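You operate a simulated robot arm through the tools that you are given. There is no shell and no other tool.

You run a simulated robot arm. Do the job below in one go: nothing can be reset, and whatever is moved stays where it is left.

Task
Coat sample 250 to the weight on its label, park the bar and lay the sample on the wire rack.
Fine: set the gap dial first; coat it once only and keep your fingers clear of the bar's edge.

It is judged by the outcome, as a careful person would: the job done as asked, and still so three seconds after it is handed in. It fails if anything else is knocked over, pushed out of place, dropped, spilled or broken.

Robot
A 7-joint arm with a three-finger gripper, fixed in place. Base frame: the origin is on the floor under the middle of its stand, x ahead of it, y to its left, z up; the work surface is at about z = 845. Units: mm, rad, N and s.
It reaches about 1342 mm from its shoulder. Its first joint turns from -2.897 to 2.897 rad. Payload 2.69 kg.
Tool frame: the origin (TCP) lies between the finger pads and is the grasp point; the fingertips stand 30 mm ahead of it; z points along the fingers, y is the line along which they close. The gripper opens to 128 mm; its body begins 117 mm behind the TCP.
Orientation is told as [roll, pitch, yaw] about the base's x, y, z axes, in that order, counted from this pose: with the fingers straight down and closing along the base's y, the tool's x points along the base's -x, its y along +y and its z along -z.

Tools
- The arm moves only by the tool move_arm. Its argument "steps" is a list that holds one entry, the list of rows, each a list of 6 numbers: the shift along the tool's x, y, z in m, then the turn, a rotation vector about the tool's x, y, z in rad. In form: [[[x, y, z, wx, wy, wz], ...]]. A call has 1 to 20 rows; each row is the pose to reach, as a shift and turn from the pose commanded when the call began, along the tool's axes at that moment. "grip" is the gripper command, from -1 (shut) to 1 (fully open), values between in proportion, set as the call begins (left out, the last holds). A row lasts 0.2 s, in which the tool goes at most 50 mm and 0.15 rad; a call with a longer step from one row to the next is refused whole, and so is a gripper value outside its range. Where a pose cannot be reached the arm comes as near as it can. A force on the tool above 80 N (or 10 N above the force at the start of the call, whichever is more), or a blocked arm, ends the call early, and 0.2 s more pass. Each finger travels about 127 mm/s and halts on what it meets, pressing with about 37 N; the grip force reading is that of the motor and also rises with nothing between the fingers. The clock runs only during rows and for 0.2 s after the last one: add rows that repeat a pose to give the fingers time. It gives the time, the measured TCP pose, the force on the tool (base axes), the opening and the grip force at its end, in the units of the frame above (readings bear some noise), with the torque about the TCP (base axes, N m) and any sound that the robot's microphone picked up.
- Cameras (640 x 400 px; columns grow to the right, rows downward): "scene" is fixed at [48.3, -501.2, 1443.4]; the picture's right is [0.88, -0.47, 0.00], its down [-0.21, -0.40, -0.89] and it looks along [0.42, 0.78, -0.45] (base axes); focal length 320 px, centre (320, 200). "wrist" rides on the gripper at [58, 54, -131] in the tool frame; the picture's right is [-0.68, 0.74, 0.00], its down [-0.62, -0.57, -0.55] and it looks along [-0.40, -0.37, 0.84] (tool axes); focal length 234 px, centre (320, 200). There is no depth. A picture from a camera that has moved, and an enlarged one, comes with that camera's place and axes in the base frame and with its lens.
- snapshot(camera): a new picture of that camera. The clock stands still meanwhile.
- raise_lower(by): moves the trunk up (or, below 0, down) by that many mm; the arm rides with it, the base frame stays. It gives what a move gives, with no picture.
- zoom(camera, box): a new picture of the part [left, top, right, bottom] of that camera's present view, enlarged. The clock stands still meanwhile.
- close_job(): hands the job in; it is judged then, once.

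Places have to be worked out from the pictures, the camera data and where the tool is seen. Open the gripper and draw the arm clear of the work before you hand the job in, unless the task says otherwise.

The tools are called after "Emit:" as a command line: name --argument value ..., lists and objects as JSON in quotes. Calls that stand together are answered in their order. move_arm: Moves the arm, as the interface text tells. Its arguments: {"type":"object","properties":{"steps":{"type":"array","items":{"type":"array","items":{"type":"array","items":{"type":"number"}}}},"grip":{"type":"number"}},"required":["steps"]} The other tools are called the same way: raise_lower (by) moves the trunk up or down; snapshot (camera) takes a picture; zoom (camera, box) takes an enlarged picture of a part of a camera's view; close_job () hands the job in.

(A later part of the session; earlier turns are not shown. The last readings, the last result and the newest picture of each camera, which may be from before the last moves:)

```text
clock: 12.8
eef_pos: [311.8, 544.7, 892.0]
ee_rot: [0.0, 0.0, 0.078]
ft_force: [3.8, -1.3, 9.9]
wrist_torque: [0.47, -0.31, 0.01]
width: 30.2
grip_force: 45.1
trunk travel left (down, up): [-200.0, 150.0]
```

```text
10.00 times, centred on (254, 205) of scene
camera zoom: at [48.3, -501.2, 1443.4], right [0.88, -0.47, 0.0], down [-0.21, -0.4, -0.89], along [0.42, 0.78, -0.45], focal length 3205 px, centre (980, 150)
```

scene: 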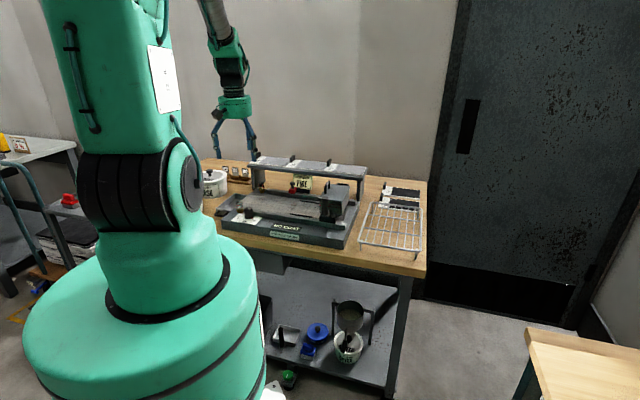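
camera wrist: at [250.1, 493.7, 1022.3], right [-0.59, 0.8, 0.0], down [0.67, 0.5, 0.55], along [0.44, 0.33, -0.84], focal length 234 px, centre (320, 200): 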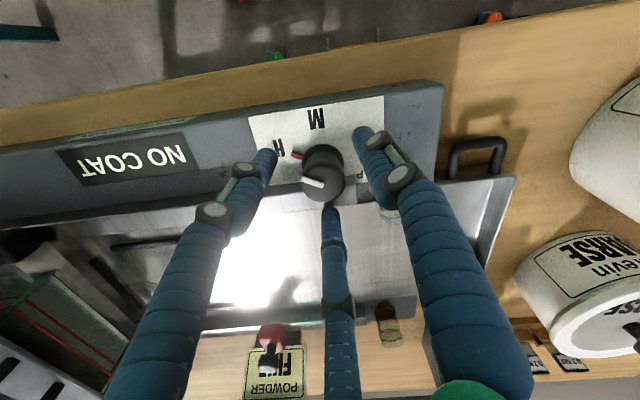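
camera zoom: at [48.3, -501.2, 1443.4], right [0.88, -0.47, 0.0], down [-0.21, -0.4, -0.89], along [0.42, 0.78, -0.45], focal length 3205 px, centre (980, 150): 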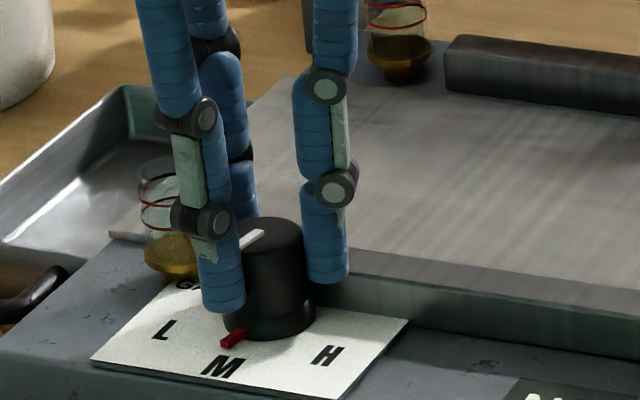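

Pointer is now just past M on its way to L. I continue with about 43° more.

Emit:
move_arm --steps '[[[0, 0, 0, 0, 0, 0.12], [0, 0, 0, 0, 0, 0.24], [0, 0, 0, 0, 0, 0.36], [0, 0, 0, 0, 0, 0.48], [0, 0, 0, 0, 0, 0.6], [0, 0, 0, 0, 0, 0.7], [0, 0, 0, 0, 0, 0.75], [0, 0, 0, 0, 0, 0.75]]]'

Emit:
zoom --camera "scene" --box '[230, 190, 270, 225]'

Emit:
snapshot --camera "wrist"

```text
clock: 14.6
eef_pos: [311.5, 544.7, 890.9]
ee_rot: [-0.001, 0.002, -0.669]
ft_force: [7.4, -2.6, 8.9]
wrist_torque: [0.03, -0.05, 0.05]
width: 30.5
grip_force: 44.8
trunk travel left (down, up): [-200.0, 150.0]
```

```text
11.43 times, centred on (250, 208) of scene
camera zoom: at [48.3, -501.2, 1443.4], right [0.88, -0.47, 0.0], down [-0.21, -0.4, -0.89], along [0.42, 0.78, -0.45], focal length 3663 px, centre (1120, 114)
```

zoom: 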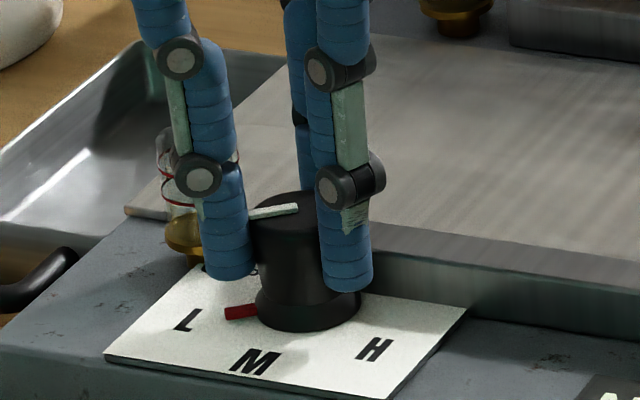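

```text
taken
camera wrist: at [301.3, 622.1, 1021.9], right [0.99, 0.16, 0.0], down [0.13, -0.83, 0.55], along [0.09, -0.54, -0.84], focal length 234 px, centre (320, 200)
```

wrist: 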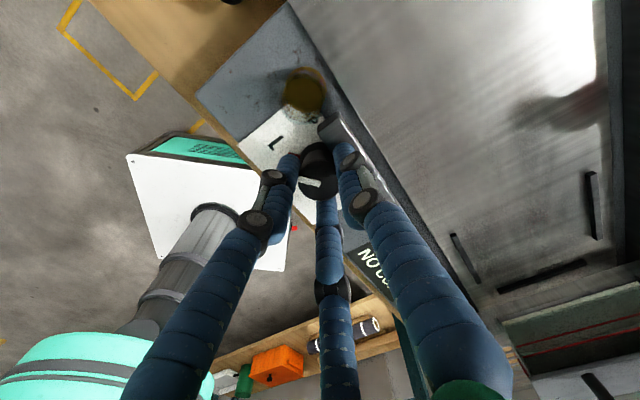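

The pointer is close to L but seems a bit short (some slip). I zoom in with the wrist camera to measure.

Emit:
zoom --camera "wrist" --box '[240, 90, 400, 200]'

Emit:
zoom --camera "scene" --box '[236, 204, 264, 222]'

```text
3.64 times, centred on (320, 145) of wrist
camera zoom: at [301.3, 622.1, 1021.9], right [0.99, 0.16, 0.0], down [0.13, -0.83, 0.55], along [0.09, -0.54, -0.84], focal length 852 px, centre (320, 400)
```

zoom: 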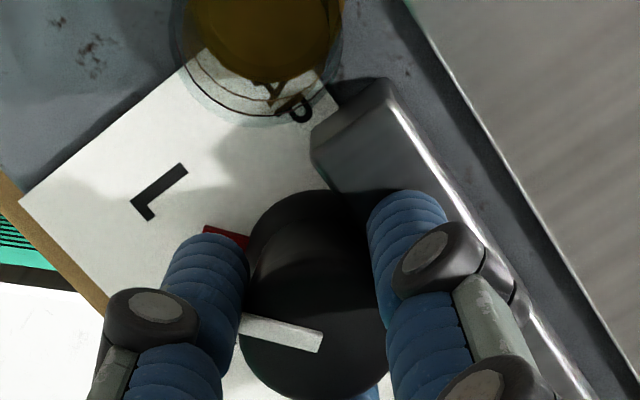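

```text
16.00 times, centred on (250, 213) of scene
camera zoom: at [48.3, -501.2, 1443.4], right [0.88, -0.47, 0.0], down [-0.21, -0.4, -0.89], along [0.42, 0.78, -0.45], focal length 5129 px, centre (1440, -8)
```

zoom: 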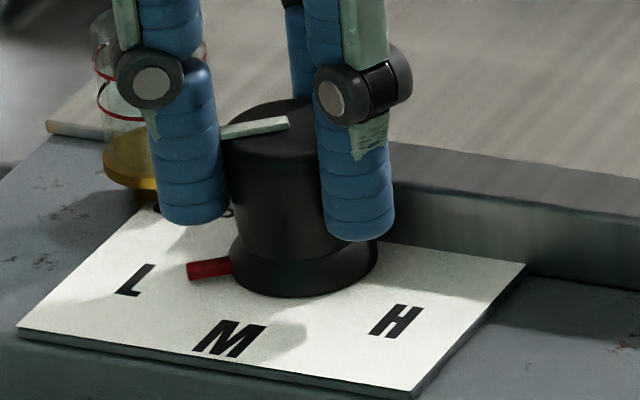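

The pointer is about 11° short of L; I turn 0.22 rad more and look again.

Emit:
move_arm --steps '[[[0, 0, 0, 0, 0, 0.1], [0, 0, 0, 0, 0, 0.2], [0, 0, 0, 0, 0, 0.22], [0, 0, 0, 0, 0, 0.22]]]'

Emit:
zoom --camera "wrist" --box '[240, 90, 400, 200]'

Emit:
zoom --camera "scene" --box '[236, 204, 264, 222]'

```text
clock: 15.6
eef_pos: [311.6, 544.9, 891.7]
ee_rot: [-0.001, 0.002, -0.89]
ft_force: [9.2, -6.1, -0.4]
wrist_torque: [-0.02, -0.18, 0.03]
width: 30.3
grip_force: 44.6
trunk travel left (down, up): [-200.0, 150.0]
```

```text
3.64 times, centred on (320, 145) of wrist
camera zoom: at [318.8, 623.1, 1021.7], right [1.0, -0.06, 0.0], down [-0.05, -0.83, 0.55], along [-0.04, -0.55, -0.84], focal length 852 px, centre (320, 400)
```

zoom: 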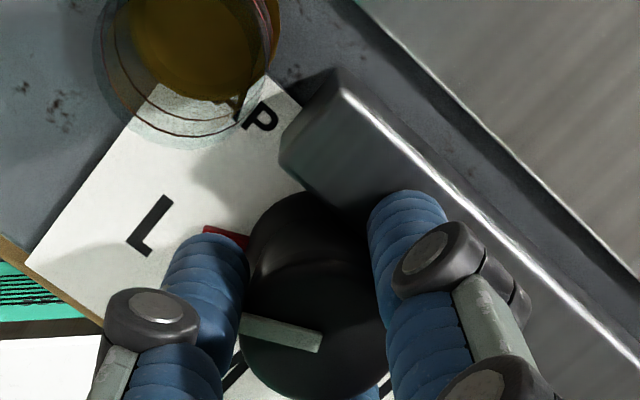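

```text
16.00 times, centred on (250, 213) of scene
camera zoom: at [48.3, -501.2, 1443.4], right [0.88, -0.47, 0.0], down [-0.21, -0.4, -0.89], along [0.42, 0.78, -0.45], focal length 5129 px, centre (1440, -8)
```

zoom: 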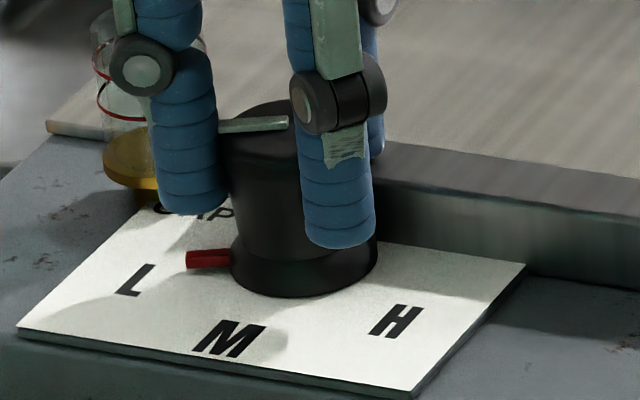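

By this measure the letters are at ±60° and the pointer is at about −62° to −64°, i.e. on L within a few degrees. I release the knob and rise a little to check it unobstructed.

Emit:
move_arm --steps '[[[0, 0, 0, 0, 0, 0], [0, 0, 0, 0, 0, 0], [0, 0, 0, 0, 0, 0]]]' --grip -0.1

Emit:
move_arm --steps '[[[0, 0, -0.02, 0, 0, 0], [0, 0, -0.05, 0, 0, 0], [0, 0, -0.09, 0, 0, 0], [0, 0, -0.13, 0, 0, 0], [0, 0, -0.17, 0, 0, 0]]]'

Emit:
zoom --camera "wrist" --box '[240, 60, 400, 160]'

Emit:
zoom --camera "scene" --box '[236, 200, 268, 220]'

```text
clock: 16.4
eef_pos: [311.5, 546.5, 892.5]
ee_rot: [0.0, 0.002, -0.89]
ft_force: [0.0, 0.2, 0.1]
wrist_torque: [0.0, 0.02, -0.01]
width: 57.5
grip_force: 0.1
trunk travel left (down, up): [-200.0, 150.0]
```

```text
clock: 17.6
eef_pos: [309.1, 543.2, 1061.2]
ee_rot: [-0.003, -0.001, -0.889]
ft_force: [0.1, 0.6, 0.0]
wrist_torque: [0.0, 0.01, -0.02]
width: 57.6
grip_force: 0.1
trunk travel left (down, up): [-200.0, 150.0]
```

```text
4.00 times, centred on (320, 110) of wrist
camera zoom: at [316.1, 621.5, 1192.1], right [1.0, -0.06, 0.0], down [-0.05, -0.83, 0.55], along [-0.03, -0.55, -0.84], focal length 937 px, centre (320, 560)
```

zoom: 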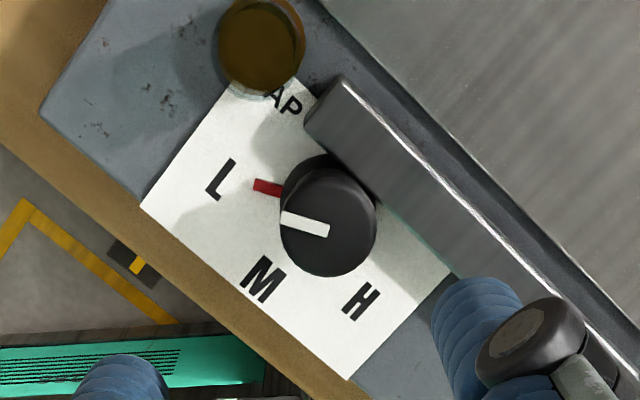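

```text
16.00 times, centred on (252, 210) of scene
camera zoom: at [48.3, -501.2, 1443.4], right [0.88, -0.47, 0.0], down [-0.21, -0.4, -0.89], along [0.42, 0.78, -0.45], focal length 5129 px, centre (1408, 40)
```

zoom: 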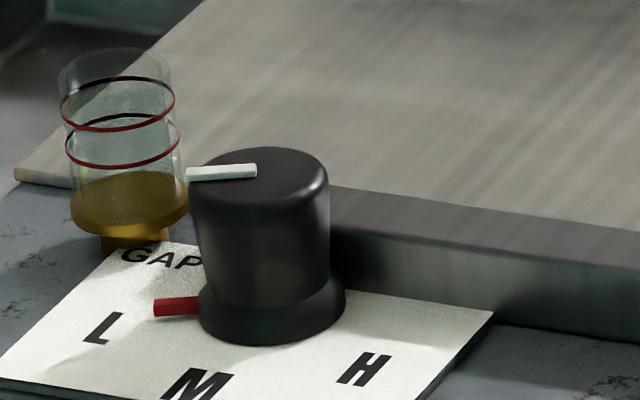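

The dial now points to L (pointer within about 2° of the letter). Next is the sample: I move over the left end of the shelf, turning the gripper to yaw 45°, to view the 250 plate and its grip tab closely.

Emit:
move_arm --steps '[[[0.0162, 0.0232, -0.0033, 0, 0, -0.1395], [0.0324, 0.0464, -0.0067, 0, 0, -0.279], [0.0486, 0.0697, -0.01, 0, 0, -0.4185], [0.0647, 0.0929, -0.0133, 0, 0, -0.558], [0.0809, 0.1161, -0.0167, 0, 0, -0.6975], [0.0971, 0.1393, -0.02, 0, 0, -0.837], [0.1133, 0.1625, -0.0233, 0, 0, -0.9765], [0.1295, 0.1857, -0.0267, 0, 0, -1.116], [0.1457, 0.209, -0.03, 0, 0, -1.2555], [0.1618, 0.2322, -0.0333, 0, 0, -1.395], [0.178, 0.2554, -0.0367, 0, 0, -1.5345], [0.1942, 0.2786, -0.04, 0, 0, -1.674], [0.1942, 0.2786, -0.04, 0, 0, -1.674]]]'

Emit:
snapshot --camera "wrist"

Emit:
snapshot --camera "scene"

```text
clock: 20.4
eef_pos: [405.2, 872.2, 1102.5]
ee_rot: [-0.001, 0.0, 0.785]
ft_force: [0.0, 0.1, 0.7]
wrist_torque: [-0.01, 0.01, 0.0]
width: 57.5
grip_force: 0.0
trunk travel left (down, up): [-200.0, 150.0]
```

```text
taken
camera wrist: at [327.5, 868.7, 1232.5], right [-0.04, 1.0, 0.0], down [0.84, 0.04, 0.55], along [0.55, 0.02, -0.84], focal length 234 px, centre (320, 200)
```

wrist: 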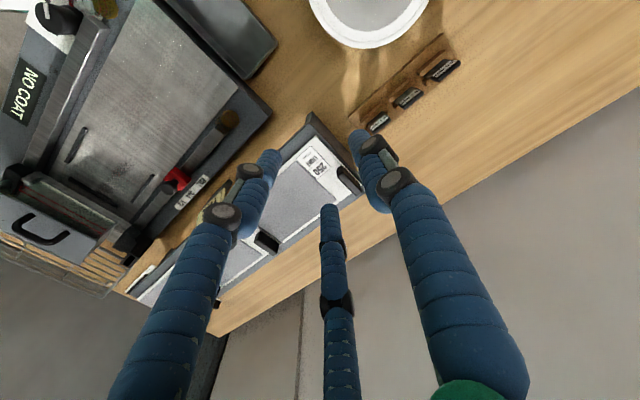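

```text
taken
```

scene: 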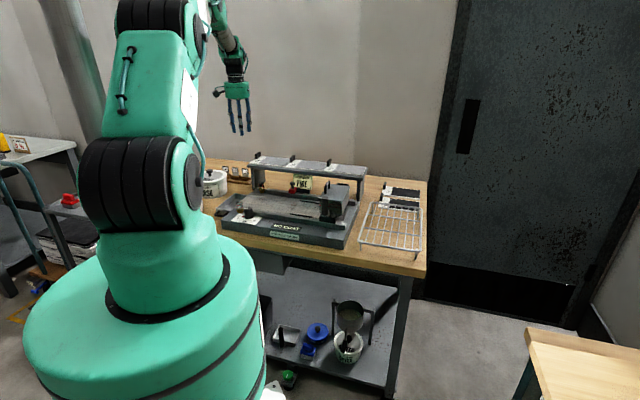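

Emit:
zoom --camera "wrist" --box '[260, 100, 380, 200]'

Emit:
zoom --camera "wrist" --box '[0, 0, 260, 300]'

Emit:
zoom --camera "scene" --box '[246, 148, 270, 166]'

```text
4.00 times, centred on (320, 150) of wrist
camera zoom: at [327.5, 868.7, 1232.5], right [-0.04, 1.0, 0.0], down [0.84, 0.04, 0.55], along [0.55, 0.02, -0.84], focal length 937 px, centre (320, 400)
```

zoom: 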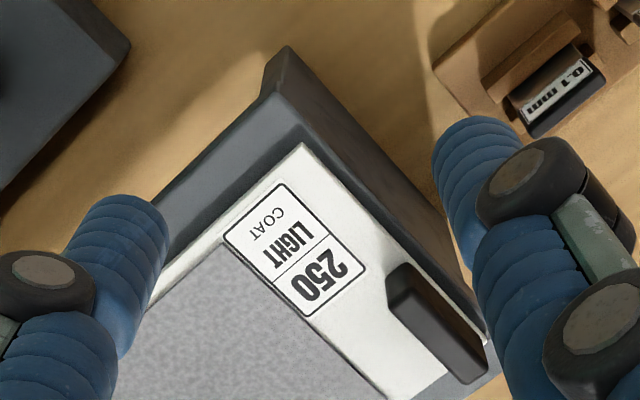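

```text
1.33 times, centred on (130, 150) of wrist
camera zoom: at [327.5, 868.7, 1232.5], right [-0.04, 1.0, 0.0], down [0.84, 0.04, 0.55], along [0.55, 0.02, -0.84], focal length 312 px, centre (573, 267)
```

zoom: 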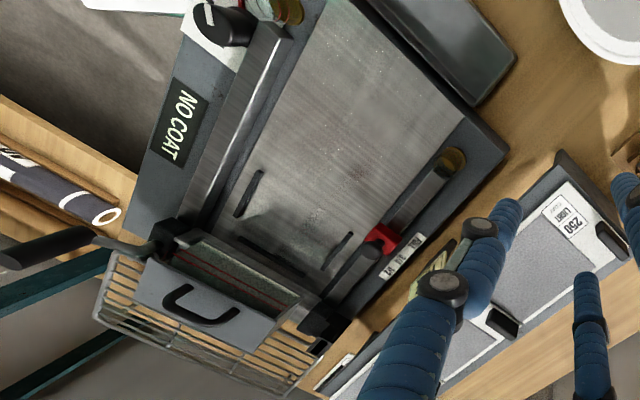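

```text
16.00 times, centred on (258, 157) of scene
camera zoom: at [48.3, -501.2, 1443.4], right [0.88, -0.47, 0.0], down [-0.21, -0.4, -0.89], along [0.42, 0.78, -0.45], focal length 5129 px, centre (1312, 888)
```

zoom: 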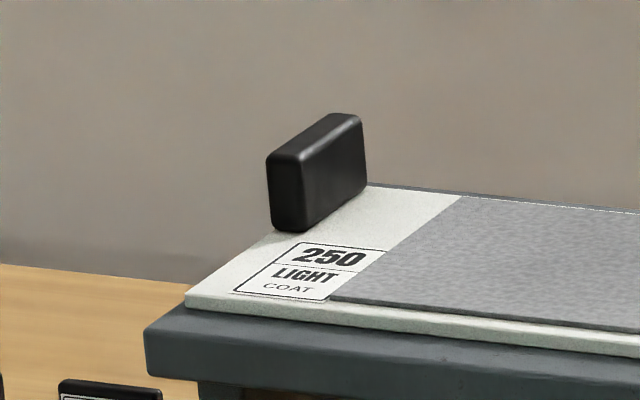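

The tab measures about 45 × 12 × 23 mm, centred near u=985, v=-309, top z≈953, standing on the plate at z≈930. I zoom further on it to refine its centre before approaching.

Emit:
zoom --camera "wrist" --box '[320, 150, 384, 205]'

```text
7.27 times, centred on (352, 178) of wrist
camera zoom: at [327.5, 868.7, 1232.5], right [-0.04, 1.0, 0.0], down [0.84, 0.04, 0.55], along [0.55, 0.02, -0.84], focal length 1703 px, centre (87, 364)
```

zoom: 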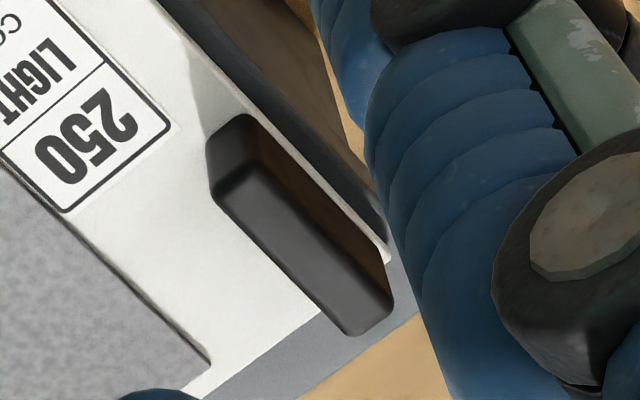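

Refined tab centre: u≈988, v≈-307. I move above it at z≈1010 with a 64 mm opening and check.

Emit:
move_arm --steps '[[[-0.025, -0.007, 0.02, 0, 0, 0], [-0.05, -0.014, 0.04, 0, 0, 0], [-0.07, -0.02, 0.06, 0, 0, 0], [-0.0847, -0.0232, 0.08, 0, 0, 0], [-0.0847, -0.0232, 0.0925, 0, 0, 0], [-0.0847, -0.0232, 0.0925, 0, 0, 0]]]' --grip 0.0

Emit:
snapshot --camera "wrist"

Emit:
zoom --camera "wrist" --box '[256, 120, 384, 220]'

Emit:
zoom --camera "scene" --box '[236, 120, 290, 175]'

```text
clock: 21.8
eef_pos: [481.9, 916.9, 1011.8]
ee_rot: [0.0, 0.0, 0.783]
ft_force: [0.2, 0.4, 0.1]
wrist_torque: [-0.02, 0.0, 0.01]
width: 63.9
grip_force: 0.0
trunk travel left (down, up): [-200.0, 150.0]
```

```text
taken
camera wrist: at [405.4, 912.1, 1141.5], right [-0.04, 1.0, 0.0], down [0.84, 0.03, 0.55], along [0.55, 0.02, -0.84], focal length 234 px, centre (320, 200)
```

wrist: 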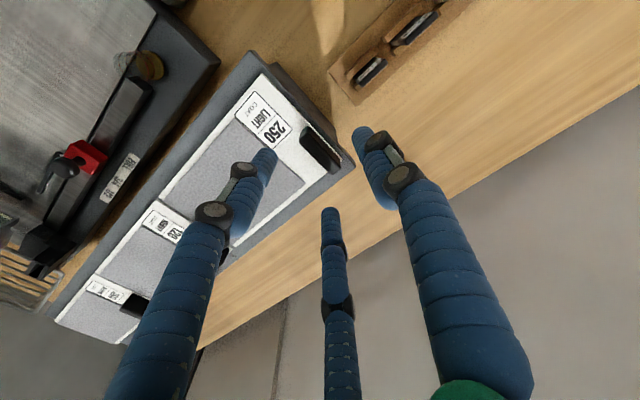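

```text
4.00 times, centred on (320, 170) of wrist
camera zoom: at [405.4, 912.1, 1141.5], right [-0.04, 1.0, 0.0], down [0.84, 0.03, 0.55], along [0.55, 0.02, -0.84], focal length 937 px, centre (320, 320)
```

zoom: 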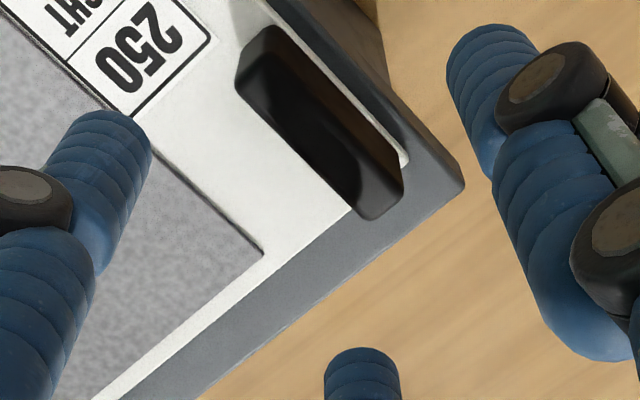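

```text
7.27 times, centred on (263, 148) of scene
camera zoom: at [48.3, -501.2, 1443.4], right [0.88, -0.47, 0.0], down [-0.21, -0.4, -0.89], along [0.42, 0.78, -0.45], focal length 2331 px, centre (734, 582)
```

zoom: 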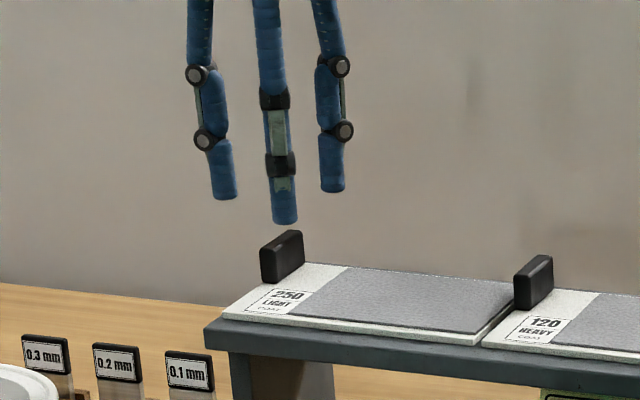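

The tool is centred over the tab within a millimetre or two. I go down so the fingertips stop about 4 mm above the plate surface.

Emit:
move_arm --steps '[[[0, 0, 0.015, 0, 0, 0], [0, 0, 0.028, 0, 0, 0], [0, 0, 0.038, 0, 0, 0], [0, 0, 0.045, 0, 0, 0], [0, 0, 0.047, 0, 0, 0], [0, 0, 0.047, 0, 0, 0]]]'

Emit:
zoom --camera "wrist" --box '[256, 120, 384, 220]'

Emit:
zoom --camera "scene" --box '[240, 138, 285, 170]'

```text
clock: 23.2
eef_pos: [481.7, 916.0, 964.8]
ee_rot: [0.001, -0.001, 0.783]
ft_force: [-0.2, 0.1, 5.1]
wrist_torque: [-0.2, 0.1, -0.02]
width: 64.3
grip_force: 0.5
trunk travel left (down, up): [-200.0, 150.0]
```

```text
4.00 times, centred on (320, 170) of wrist
camera zoom: at [404.7, 911.3, 1094.1], right [-0.04, 1.0, 0.0], down [0.84, 0.03, 0.55], along [0.55, 0.02, -0.84], focal length 937 px, centre (320, 320)
```

zoom: 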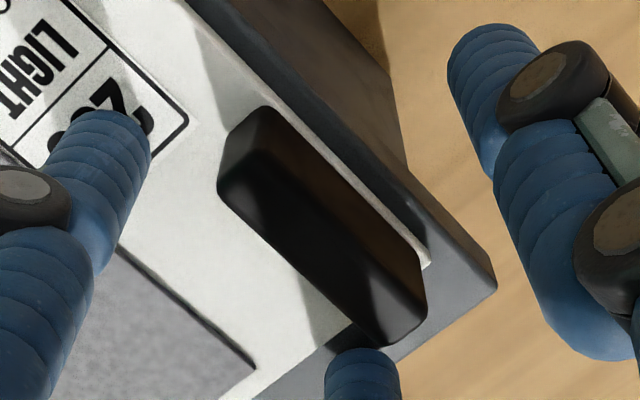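

```text
12.50 times, centred on (262, 154) of scene
camera zoom: at [48.3, -501.2, 1443.4], right [0.88, -0.47, 0.0], down [-0.21, -0.4, -0.89], along [0.42, 0.78, -0.45], focal length 4007 px, centre (1039, 775)
```

zoom: 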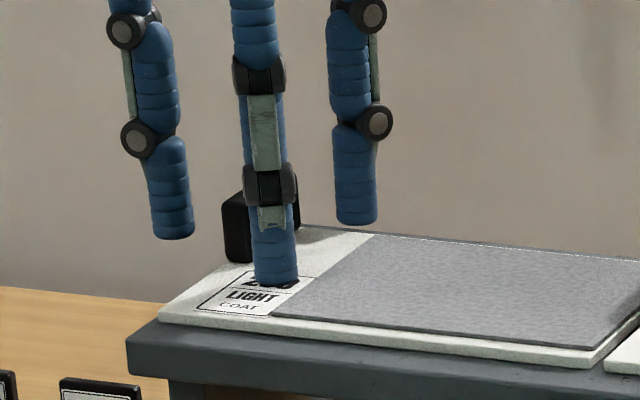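

A fingertip already touches the plate lightly (5 N up), so I raise 5 mm before closing.

Emit:
move_arm --steps '[[[0, 0, -0.005, 0, 0, 0], [0, 0, -0.005, 0, 0, 0]]]'

Emit:
move_arm --steps '[[[0, 0, 0, 0, 0, 0], [0, 0, 0, 0, 0, 0], [0, 0, 0, 0, 0, 0], [0, 0, 0, 0, 0, 0], [0, 0, 0, 0, 0, 0]]]' --grip -1.0

Emit:
zoom --camera "wrist" --box '[256, 120, 384, 220]'

Emit:
zoom --camera "scene" --box '[240, 138, 285, 170]'

```text
clock: 23.8
eef_pos: [480.4, 914.7, 967.9]
ee_rot: [0.001, -0.001, 0.783]
ft_force: [0.3, 0.3, 0.1]
wrist_torque: [0.05, 0.0, 0.0]
width: 64.1
grip_force: 0.1
trunk travel left (down, up): [-200.0, 150.0]
```

```text
clock: 25.0
eef_pos: [481.4, 915.1, 967.4]
ee_rot: [0.001, -0.001, 0.783]
ft_force: [0.1, -0.4, -0.5]
wrist_torque: [0.08, 0.02, 0.01]
width: 19.7
grip_force: 37.3
trunk travel left (down, up): [-200.0, 150.0]
```

```text
4.00 times, centred on (320, 170) of wrist
camera zoom: at [404.7, 910.6, 1097.7], right [-0.04, 1.0, 0.0], down [0.84, 0.03, 0.55], along [0.55, 0.02, -0.84], focal length 937 px, centre (320, 320)
```

zoom: 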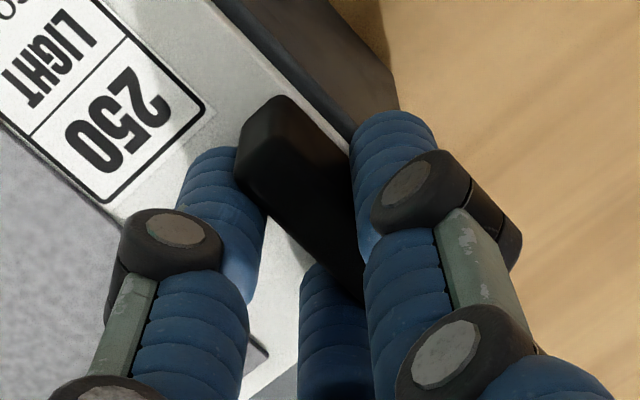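

```text
12.50 times, centred on (262, 154) of scene
camera zoom: at [48.3, -501.2, 1443.4], right [0.88, -0.47, 0.0], down [-0.21, -0.4, -0.89], along [0.42, 0.78, -0.45], focal length 4007 px, centre (1039, 775)
```

zoom: 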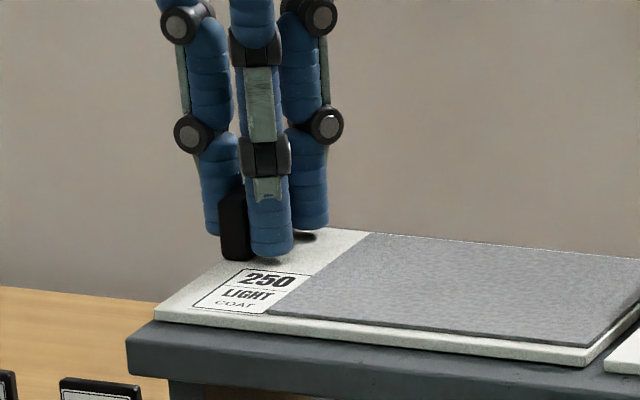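

The tab is gripped (37 N, opening 19.7 mm, balanced forces). I lift slowly by 25 mm and look for tilt.

Emit:
move_arm --steps '[[[0, 0, -0.004, 0, 0, 0], [0, 0, -0.008, 0, 0, 0], [0, 0, -0.014, 0, 0, 0], [0, 0, -0.02, 0, 0, 0], [0, 0, -0.025, 0, 0, 0], [0, 0, -0.025, 0, 0, 0]]]'

Emit:
zoom --camera "scene" --box '[240, 128, 310, 178]'

Emit:
snapshot --camera "wrist"

```text
clock: 26.4
eef_pos: [482.3, 915.3, 994.1]
ee_rot: [0.002, 0.0, 0.782]
ft_force: [-0.1, -0.1, -1.7]
wrist_torque: [0.08, 0.02, 0.0]
width: 19.3
grip_force: 37.1
trunk travel left (down, up): [-200.0, 150.0]
```

```text
8.00 times, centred on (275, 153) of scene
camera zoom: at [48.3, -501.2, 1443.4], right [0.88, -0.47, 0.0], down [-0.21, -0.4, -0.89], along [0.42, 0.78, -0.45], focal length 2564 px, centre (680, 576)
```

zoom: 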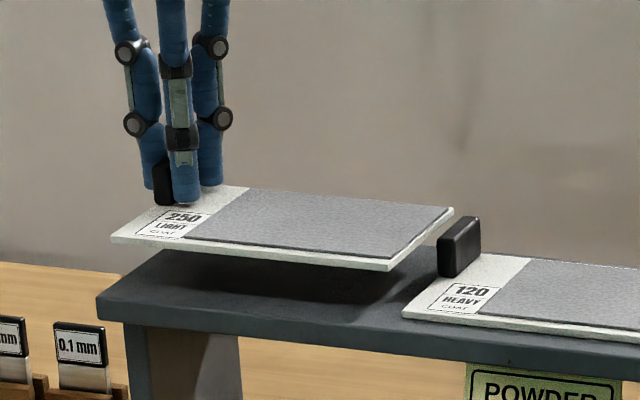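

```text
taken
camera wrist: at [405.3, 910.1, 1123.2], right [-0.04, 1.0, 0.0], down [0.84, 0.03, 0.55], along [0.55, 0.02, -0.84], focal length 234 px, centre (320, 200)
```

wrist: 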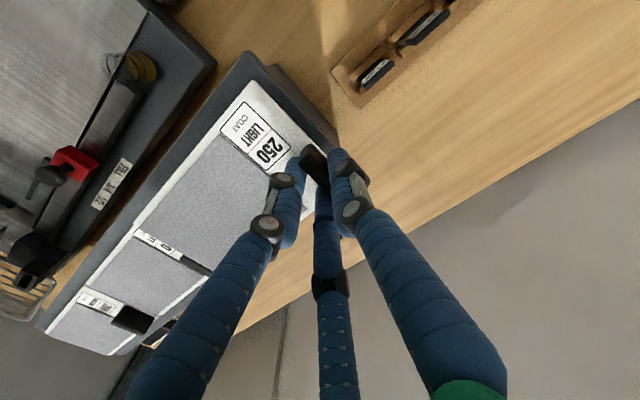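

The plate lifts level and weighs about 0.17 kg. I raise it clear and carry it toward the bed, stopping where the wrist camera can see the bed guides past the plate.

Emit:
move_arm --steps '[[[0, 0, -0.025, 0, 0, 0], [0, 0, -0.055, 0, 0, 0], [0, 0, -0.085, 0, 0, 0], [0.01, -0.025, -0.106, 0, 0, 0], [0.022, -0.055, -0.106, 0, 0, 0], [0.036, -0.085, -0.106, 0, 0, 0], [0.05, -0.117, -0.106, 0, 0, 0], [0.064, -0.149, -0.106, 0, 0, 0], [0.077, -0.18, -0.106, 0, 0, 0], [0.088, -0.206, -0.106, 0, 0, 0], [0.088, -0.206, -0.106, 0, 0, 0], [0.088, -0.206, -0.106, 0, 0, 0]]]'

Emit:
snapshot --camera "wrist"

Emit:
zoom --camera "wrist" --box '[80, 0, 280, 125]'

Emit:
snapshot --camera "scene"

```text
clock: 29.0
eef_pos: [563.3, 705.1, 1096.6]
ee_rot: [0.0, -0.001, 0.783]
ft_force: [-0.2, 0.4, -0.7]
wrist_torque: [0.06, 0.04, 0.02]
width: 19.5
grip_force: 37.3
trunk travel left (down, up): [-200.0, 150.0]
```

```text
taken
camera wrist: at [486.8, 701.5, 1226.6], right [-0.04, 1.0, 0.0], down [0.84, 0.03, 0.55], along [0.55, 0.02, -0.84], focal length 234 px, centre (320, 200)
```

wrist: 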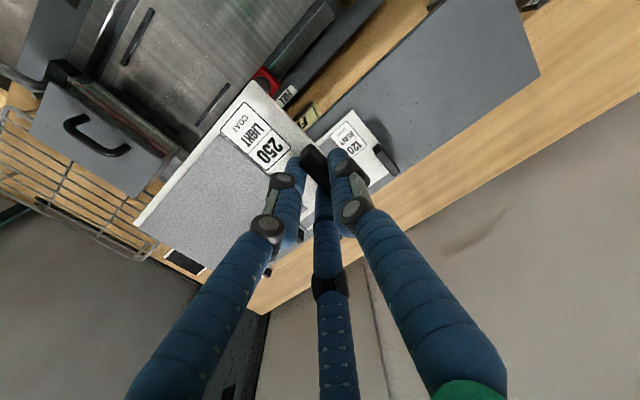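

```text
3.20 times, centred on (180, 62) of wrist
camera zoom: at [486.8, 701.5, 1226.6], right [-0.04, 1.0, 0.0], down [0.84, 0.03, 0.55], along [0.55, 0.02, -0.84], focal length 749 px, centre (768, 640)
```

zoom: 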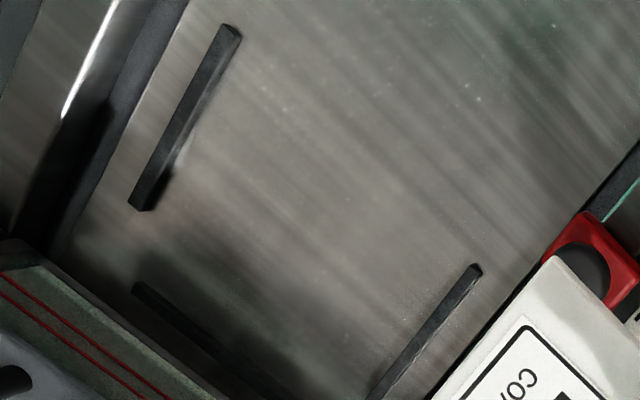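

```text
taken
```

scene: 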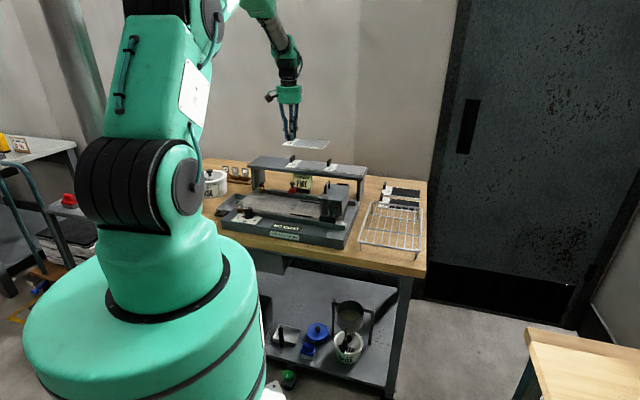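

Bed guides: front at u≈665.5, rear at u≈783.5 (v -22…66), end strip at v≈102; the plate front edge is at about 74 mm before the tool point. I zoom at the plate's corners in hand for exact dimensions.

Emit:
zoom --camera "wrist" --box '[110, 180, 190, 270]'

Emit:
zoom --camera "wrist" --box '[210, 60, 330, 180]'

Emit:
zoom --camera "scene" --box '[270, 125, 340, 160]'

Emit:
zoom --camera "wrist" --box '[20, 50, 190, 200]'

```text
4.44 times, centred on (150, 225) of wrist
camera zoom: at [486.8, 701.5, 1226.6], right [-0.04, 1.0, 0.0], down [0.84, 0.03, 0.55], along [0.55, 0.02, -0.84], focal length 1041 px, centre (1076, 89)
```

zoom: 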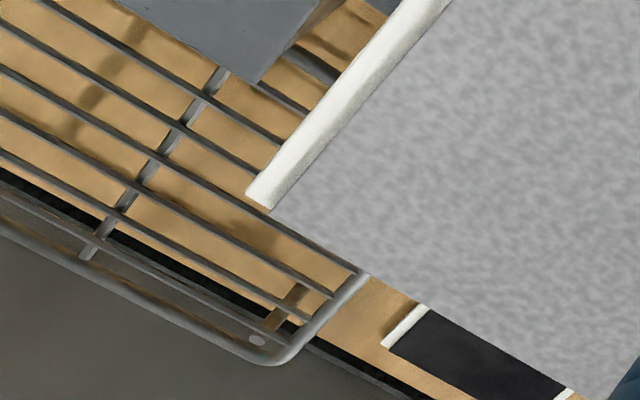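

```text
3.33 times, centred on (270, 120) of wrist
camera zoom: at [486.8, 701.5, 1226.6], right [-0.04, 1.0, 0.0], down [0.84, 0.03, 0.55], along [0.55, 0.02, -0.84], focal length 781 px, centre (487, 467)
```

zoom: 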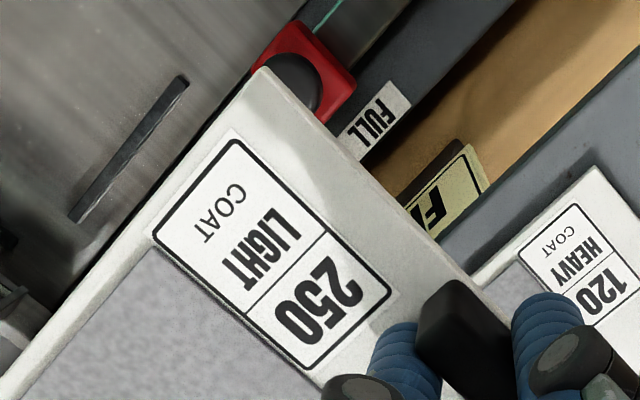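

```text
9.14 times, centred on (305, 142) of scene
camera zoom: at [48.3, -501.2, 1443.4], right [0.88, -0.47, 0.0], down [-0.21, -0.4, -0.89], along [0.42, 0.78, -0.45], focal length 2931 px, centre (457, 726)
```

zoom: 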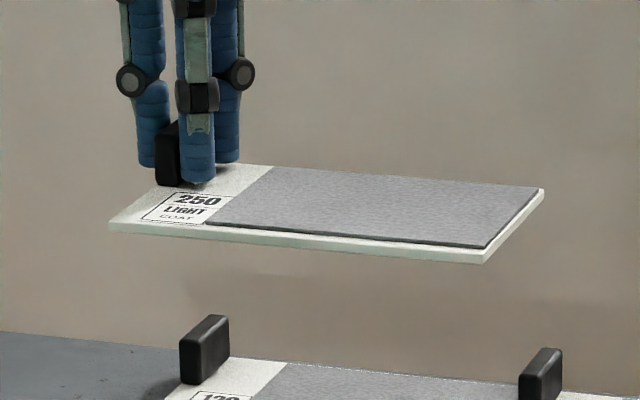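

```text
2.67 times, centred on (105, 125) of wrist
camera zoom: at [486.8, 701.5, 1226.6], right [-0.04, 1.0, 0.0], down [0.84, 0.03, 0.55], along [0.55, 0.02, -0.84], focal length 624 px, centre (893, 400)
```

zoom: 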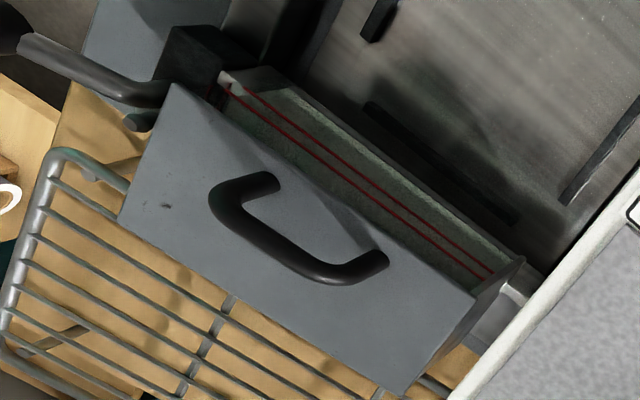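

The lid's left edge overhangs to about v≈95, so I'll lower the plate with its right end near v≈82 and then slide it right to the end strip. First I move over the bed at the same height.

Emit:
move_arm --steps '[[[0.025, -0.004, 0, 0, 0, 0], [0.055, -0.008, 0, 0, 0, 0], [0.085, -0.013, 0, 0, 0, 0], [0.115, -0.018, 0, 0, 0, 0], [0.138, -0.021, 0, 0, 0, 0], [0.148, -0.022, 0, 0, 0, 0], [0.148, -0.022, 0, 0, 0, 0], [0.148, -0.022, 0, 0, 0, 0]]]'

Emit:
snapshot --camera "wrist"

Emit:
zoom --camera "scene" --box '[220, 120, 370, 240]'

```text
clock: 30.8
eef_pos: [476.2, 585.4, 1097.7]
ee_rot: [-0.001, 0.001, 0.784]
ft_force: [0.4, -0.3, -0.4]
wrist_torque: [0.02, 0.01, -0.03]
width: 19.5
grip_force: 37.2
trunk travel left (down, up): [-200.0, 150.0]
```

```text
taken
camera wrist: at [399.0, 581.4, 1228.2], right [-0.04, 1.0, 0.0], down [0.84, 0.03, 0.55], along [0.55, 0.02, -0.84], focal length 234 px, centre (320, 200)
```

wrist: 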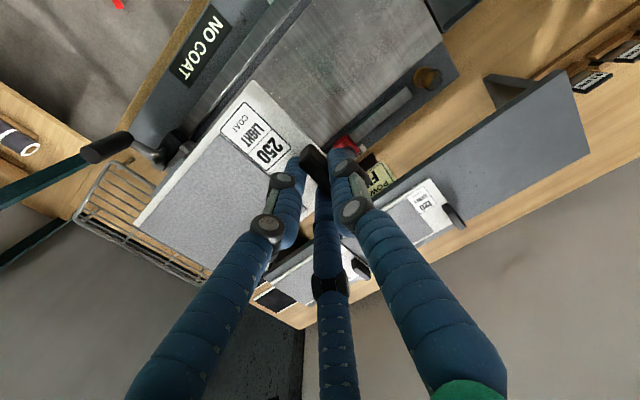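

```text
3.33 times, centred on (295, 180) of scene
camera zoom: at [48.3, -501.2, 1443.4], right [0.88, -0.47, 0.0], down [-0.21, -0.4, -0.89], along [0.42, 0.78, -0.45], focal length 1068 px, centre (403, 267)
```

zoom: 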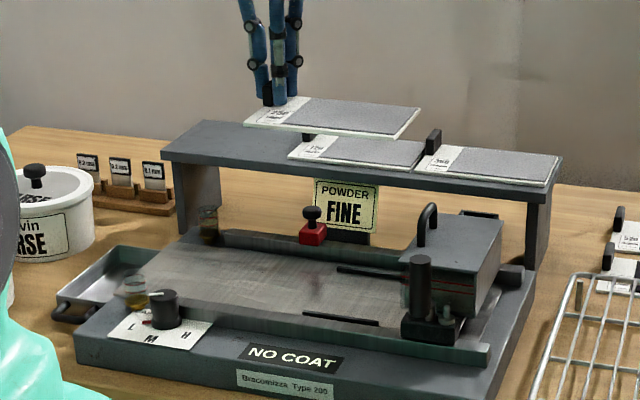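

The plate is over the bed (tool at u≈750, v≈-77; plate right end ≈ v 83, clear of the hopper lid). I lower it to about 20 mm above the bed and look.

Emit:
move_arm --steps '[[[0.0015, 0, 0.03, 0, 0, 0], [0.0015, 0, 0.065, 0, 0, 0], [0.0015, 0, 0.1, 0, 0, 0], [0.0015, 0, 0.135, 0, 0, 0], [0.0015, 0, 0.165, 0, 0, 0], [0.0015, 0, 0.185, 0, 0, 0], [0.0015, 0, 0.197, 0, 0, 0], [0.0015, 0, 0.197, 0, 0, 0], [0.0015, 0, 0.197, 0, 0, 0]]]'

Emit:
zoom --camera "scene" --box '[245, 170, 365, 240]'

Emit:
snapshot --camera "wrist"

```text
clock: 32.8
eef_pos: [474.7, 584.4, 899.9]
ee_rot: [-0.001, 0.001, 0.784]
ft_force: [0.9, -0.1, -1.3]
wrist_torque: [0.06, 0.01, -0.03]
width: 19.3
grip_force: 37.1
trunk travel left (down, up): [-200.0, 150.0]
```

```text
5.33 times, centred on (305, 205) of scene
camera zoom: at [48.3, -501.2, 1443.4], right [0.88, -0.47, 0.0], down [-0.21, -0.4, -0.89], along [0.42, 0.78, -0.45], focal length 1710 px, centre (400, 173)
```

zoom: 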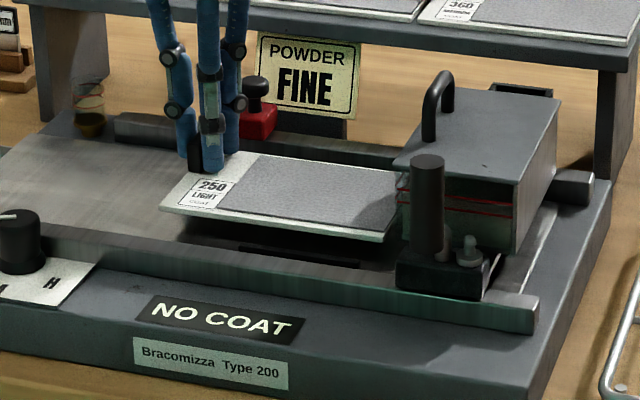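

```text
taken
camera wrist: at [396.2, 581.2, 1030.0], right [-0.04, 1.0, 0.0], down [0.84, 0.03, 0.55], along [0.55, 0.02, -0.84], focal length 234 px, centre (320, 200)
```

wrist: 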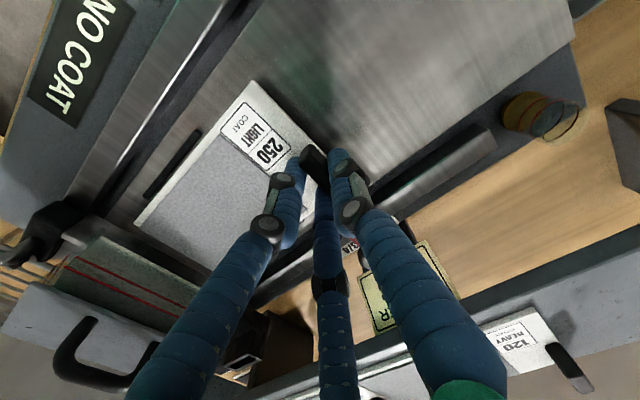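

Emit:
zoom --camera "wrist" --box '[100, 70, 260, 260]'

Emit:
zoom --camera "scene" --box '[270, 190, 340, 230]'

```text
2.11 times, centred on (180, 165) of wrist
camera zoom: at [396.2, 581.2, 1030.0], right [-0.04, 1.0, 0.0], down [0.84, 0.03, 0.55], along [0.55, 0.02, -0.84], focal length 493 px, centre (615, 274)
```

zoom: 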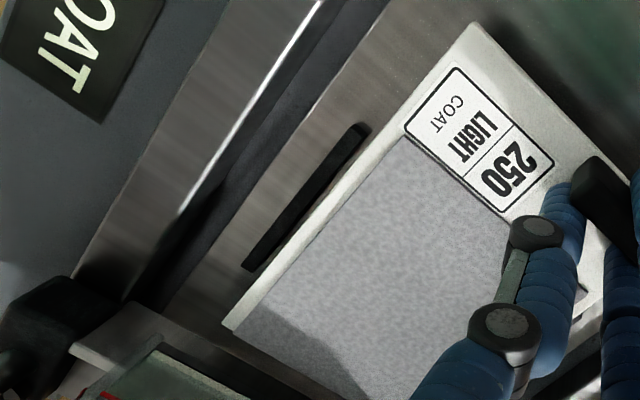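

```text
9.14 times, centred on (305, 210) of scene
camera zoom: at [48.3, -501.2, 1443.4], right [0.88, -0.47, 0.0], down [-0.21, -0.4, -0.89], along [0.42, 0.78, -0.45], focal length 2931 px, centre (457, 109)
```

zoom: 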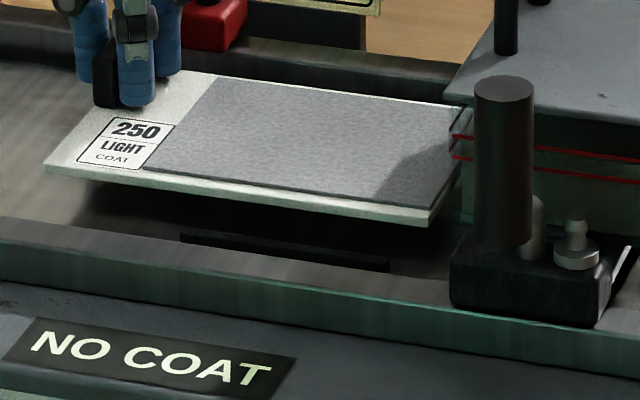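

The plate's front edge is at u≈676, parallel to the guide (inner gap 670–780), right end at v≈83. I lower gently to the bed in small steps.

Emit:
move_arm --steps '[[[0, 0, 0.005, 0, 0, 0], [0, 0, 0.01, 0, 0, 0], [0, 0, 0.014, 0, 0, 0], [0, 0, 0.017, 0, 0, 0], [0, 0, 0.017, 0, 0, 0]]]'

Emit:
zoom --camera "scene" --box '[270, 190, 340, 230]'

```text
clock: 34.0
eef_pos: [474.4, 585.7, 885.6]
ee_rot: [0.0, 0.001, 0.785]
ft_force: [0.7, 0.6, -1.0]
wrist_torque: [0.07, 0.05, 0.02]
width: 19.6
grip_force: 37.4
trunk travel left (down, up): [-200.0, 150.0]
```

```text
9.14 times, centred on (305, 210) of scene
camera zoom: at [48.3, -501.2, 1443.4], right [0.88, -0.47, 0.0], down [-0.21, -0.4, -0.89], along [0.42, 0.78, -0.45], focal length 2931 px, centre (457, 109)
```

zoom: 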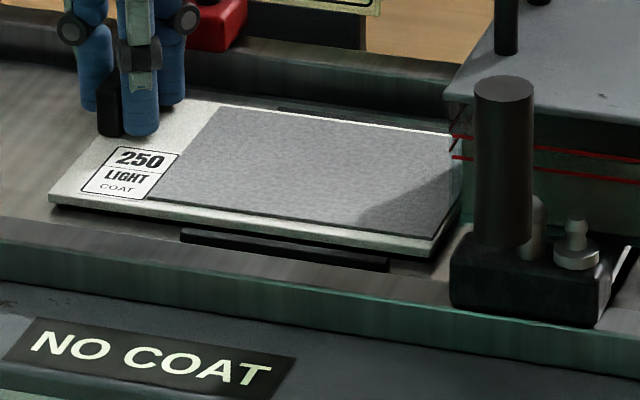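

Still no contact; a few millimetres to go. I continue in 2 mm steps.

Emit:
move_arm --steps '[[[0, 0, 0.002, 0, 0, 0], [0, 0, 0.004, 0, 0, 0], [0, 0, 0.004, 0, 0, 0]]]'

Emit:
zoom --camera "scene" --box '[270, 195, 330, 225]'

```text
clock: 34.8
eef_pos: [474.7, 587.2, 883.0]
ee_rot: [0.001, -0.001, 0.784]
ft_force: [-1.2, -0.4, 15.7]
wrist_torque: [-0.62, 0.88, 0.0]
width: 19.6
grip_force: 37.1
trunk travel left (down, up): [-200.0, 150.0]
```

```text
10.67 times, centred on (300, 210) of scene
camera zoom: at [48.3, -501.2, 1443.4], right [0.88, -0.47, 0.0], down [-0.21, -0.4, -0.89], along [0.42, 0.78, -0.45], focal length 3419 px, centre (533, 93)
```

zoom: 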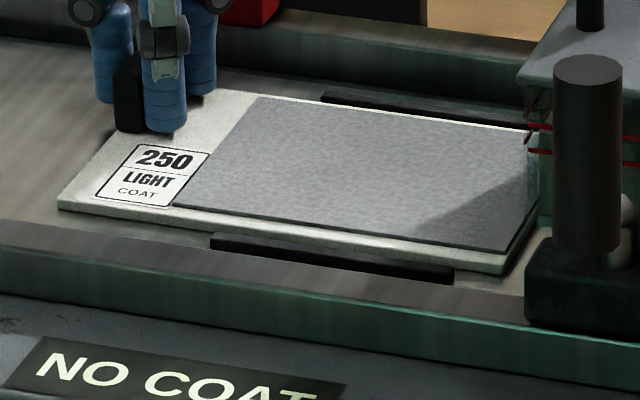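

The plate touches the bed at its front-left corner (15 N). I raise 1.5 mm to unload it, then slide it right 10 mm toward the end strip.

Emit:
move_arm --steps '[[[0, 0, -0.0015, 0, 0, 0], [0, -0.003, -0.0015, 0, 0, 0], [0, -0.006, -0.0015, 0, 0, 0], [0, -0.009, -0.0015, 0, 0, 0], [0, -0.009, -0.0015, 0, 0, 0]]]'

Emit:
zoom --camera "scene" --box '[270, 190, 340, 230]'

Emit:
zoom --camera "wrist" --box '[90, 100, 250, 300]'

```text
clock: 36.0
eef_pos: [481.2, 579.2, 883.6]
ee_rot: [0.0, -0.001, 0.784]
ft_force: [0.5, 0.2, -1.3]
wrist_torque: [0.09, 0.04, -0.02]
width: 19.5
grip_force: 36.8
trunk travel left (down, up): [-200.0, 150.0]
```

```text
9.14 times, centred on (305, 210) of scene
camera zoom: at [48.3, -501.2, 1443.4], right [0.88, -0.47, 0.0], down [-0.21, -0.4, -0.89], along [0.42, 0.78, -0.45], focal length 2931 px, centre (457, 109)
```

zoom: 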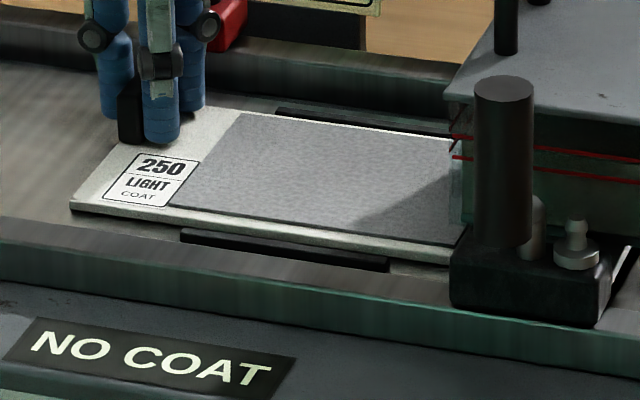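

```text
2.00 times, centred on (170, 200) of wrist
camera zoom: at [404.4, 574.9, 1013.1], right [-0.04, 1.0, 0.0], down [0.84, 0.03, 0.55], along [0.55, 0.02, -0.84], focal length 468 px, centre (620, 200)
```

zoom: 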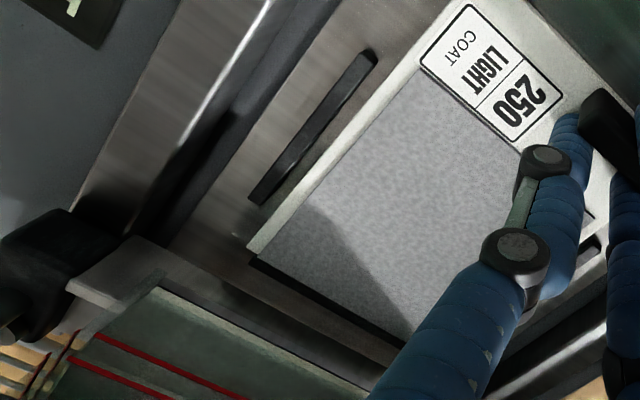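

The plate's right end is just short of the end strip. I slide 3 mm more and check for contact force.

Emit:
move_arm --steps '[[[0, -0.0015, 0, 0, 0, 0], [0, -0.003, 0, 0, 0, 0], [0, -0.003, 0, 0, 0, 0]]]'

Emit:
zoom --camera "wrist" --box '[130, 140, 230, 230]'

```text
clock: 36.8
eef_pos: [483.9, 576.7, 883.1]
ee_rot: [0.001, 0.0, 0.784]
ft_force: [0.1, -0.2, -1.5]
wrist_torque: [0.05, 0.03, 0.0]
width: 19.5
grip_force: 37.1
trunk travel left (down, up): [-200.0, 150.0]
```

```text
4.44 times, centred on (180, 185) of wrist
camera zoom: at [406.4, 572.9, 1012.8], right [-0.04, 1.0, 0.0], down [0.84, 0.03, 0.55], along [0.55, 0.02, -0.84], focal length 1041 px, centre (942, 267)
```

zoom: 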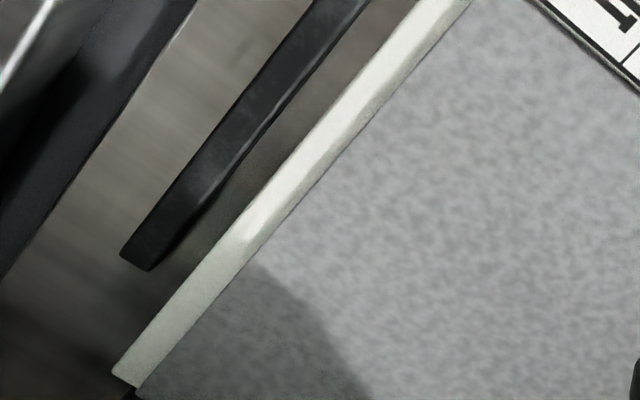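

No contact force yet (plate right end ≈ v 96). I slide another 2–3 mm.

Emit:
move_arm --steps '[[[0, -0.001, 0, 0, 0, 0], [0, -0.002, 0, 0, 0, 0], [0, -0.003, 0, 0, 0, 0], [0, -0.003, 0, 0, 0, 0]]]'

Emit:
zoom --camera "wrist" --box '[110, 160, 210, 250]'

Emit:
zoom --camera "scene" --box '[300, 195, 350, 230]'

```text
clock: 37.8
eef_pos: [484.2, 576.1, 882.1]
ee_rot: [0.0, 0.001, 0.783]
ft_force: [-20.4, 16.4, 1.5]
wrist_torque: [0.38, 0.58, 0.01]
width: 19.8
grip_force: 37.0
trunk travel left (down, up): [-200.0, 150.0]
```

```text
4.44 times, centred on (160, 205) of wrist
camera zoom: at [406.7, 571.7, 1012.3], right [-0.04, 1.0, 0.0], down [0.83, 0.03, 0.55], along [0.55, 0.02, -0.84], focal length 1041 px, centre (1031, 178)
```

zoom: 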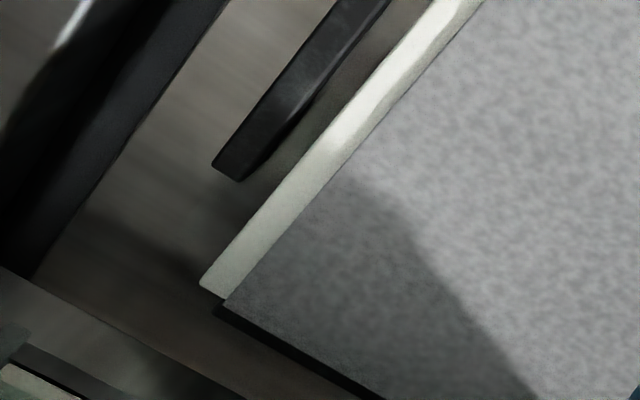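

```text
11.43 times, centred on (325, 212) of scene
camera zoom: at [48.3, -501.2, 1443.4], right [0.88, -0.47, 0.0], down [-0.21, -0.4, -0.89], along [0.42, 0.78, -0.45], focal length 3663 px, centre (263, 57)
```

zoom: 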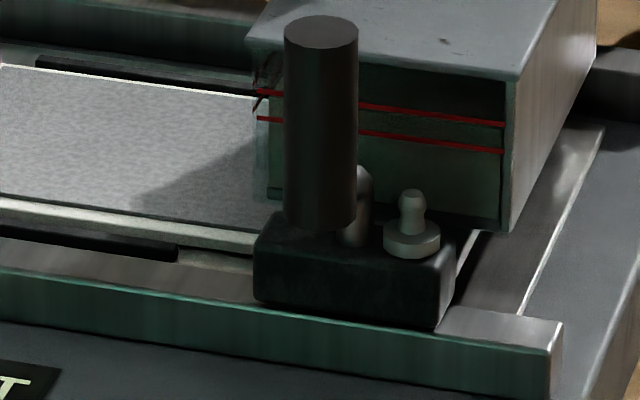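

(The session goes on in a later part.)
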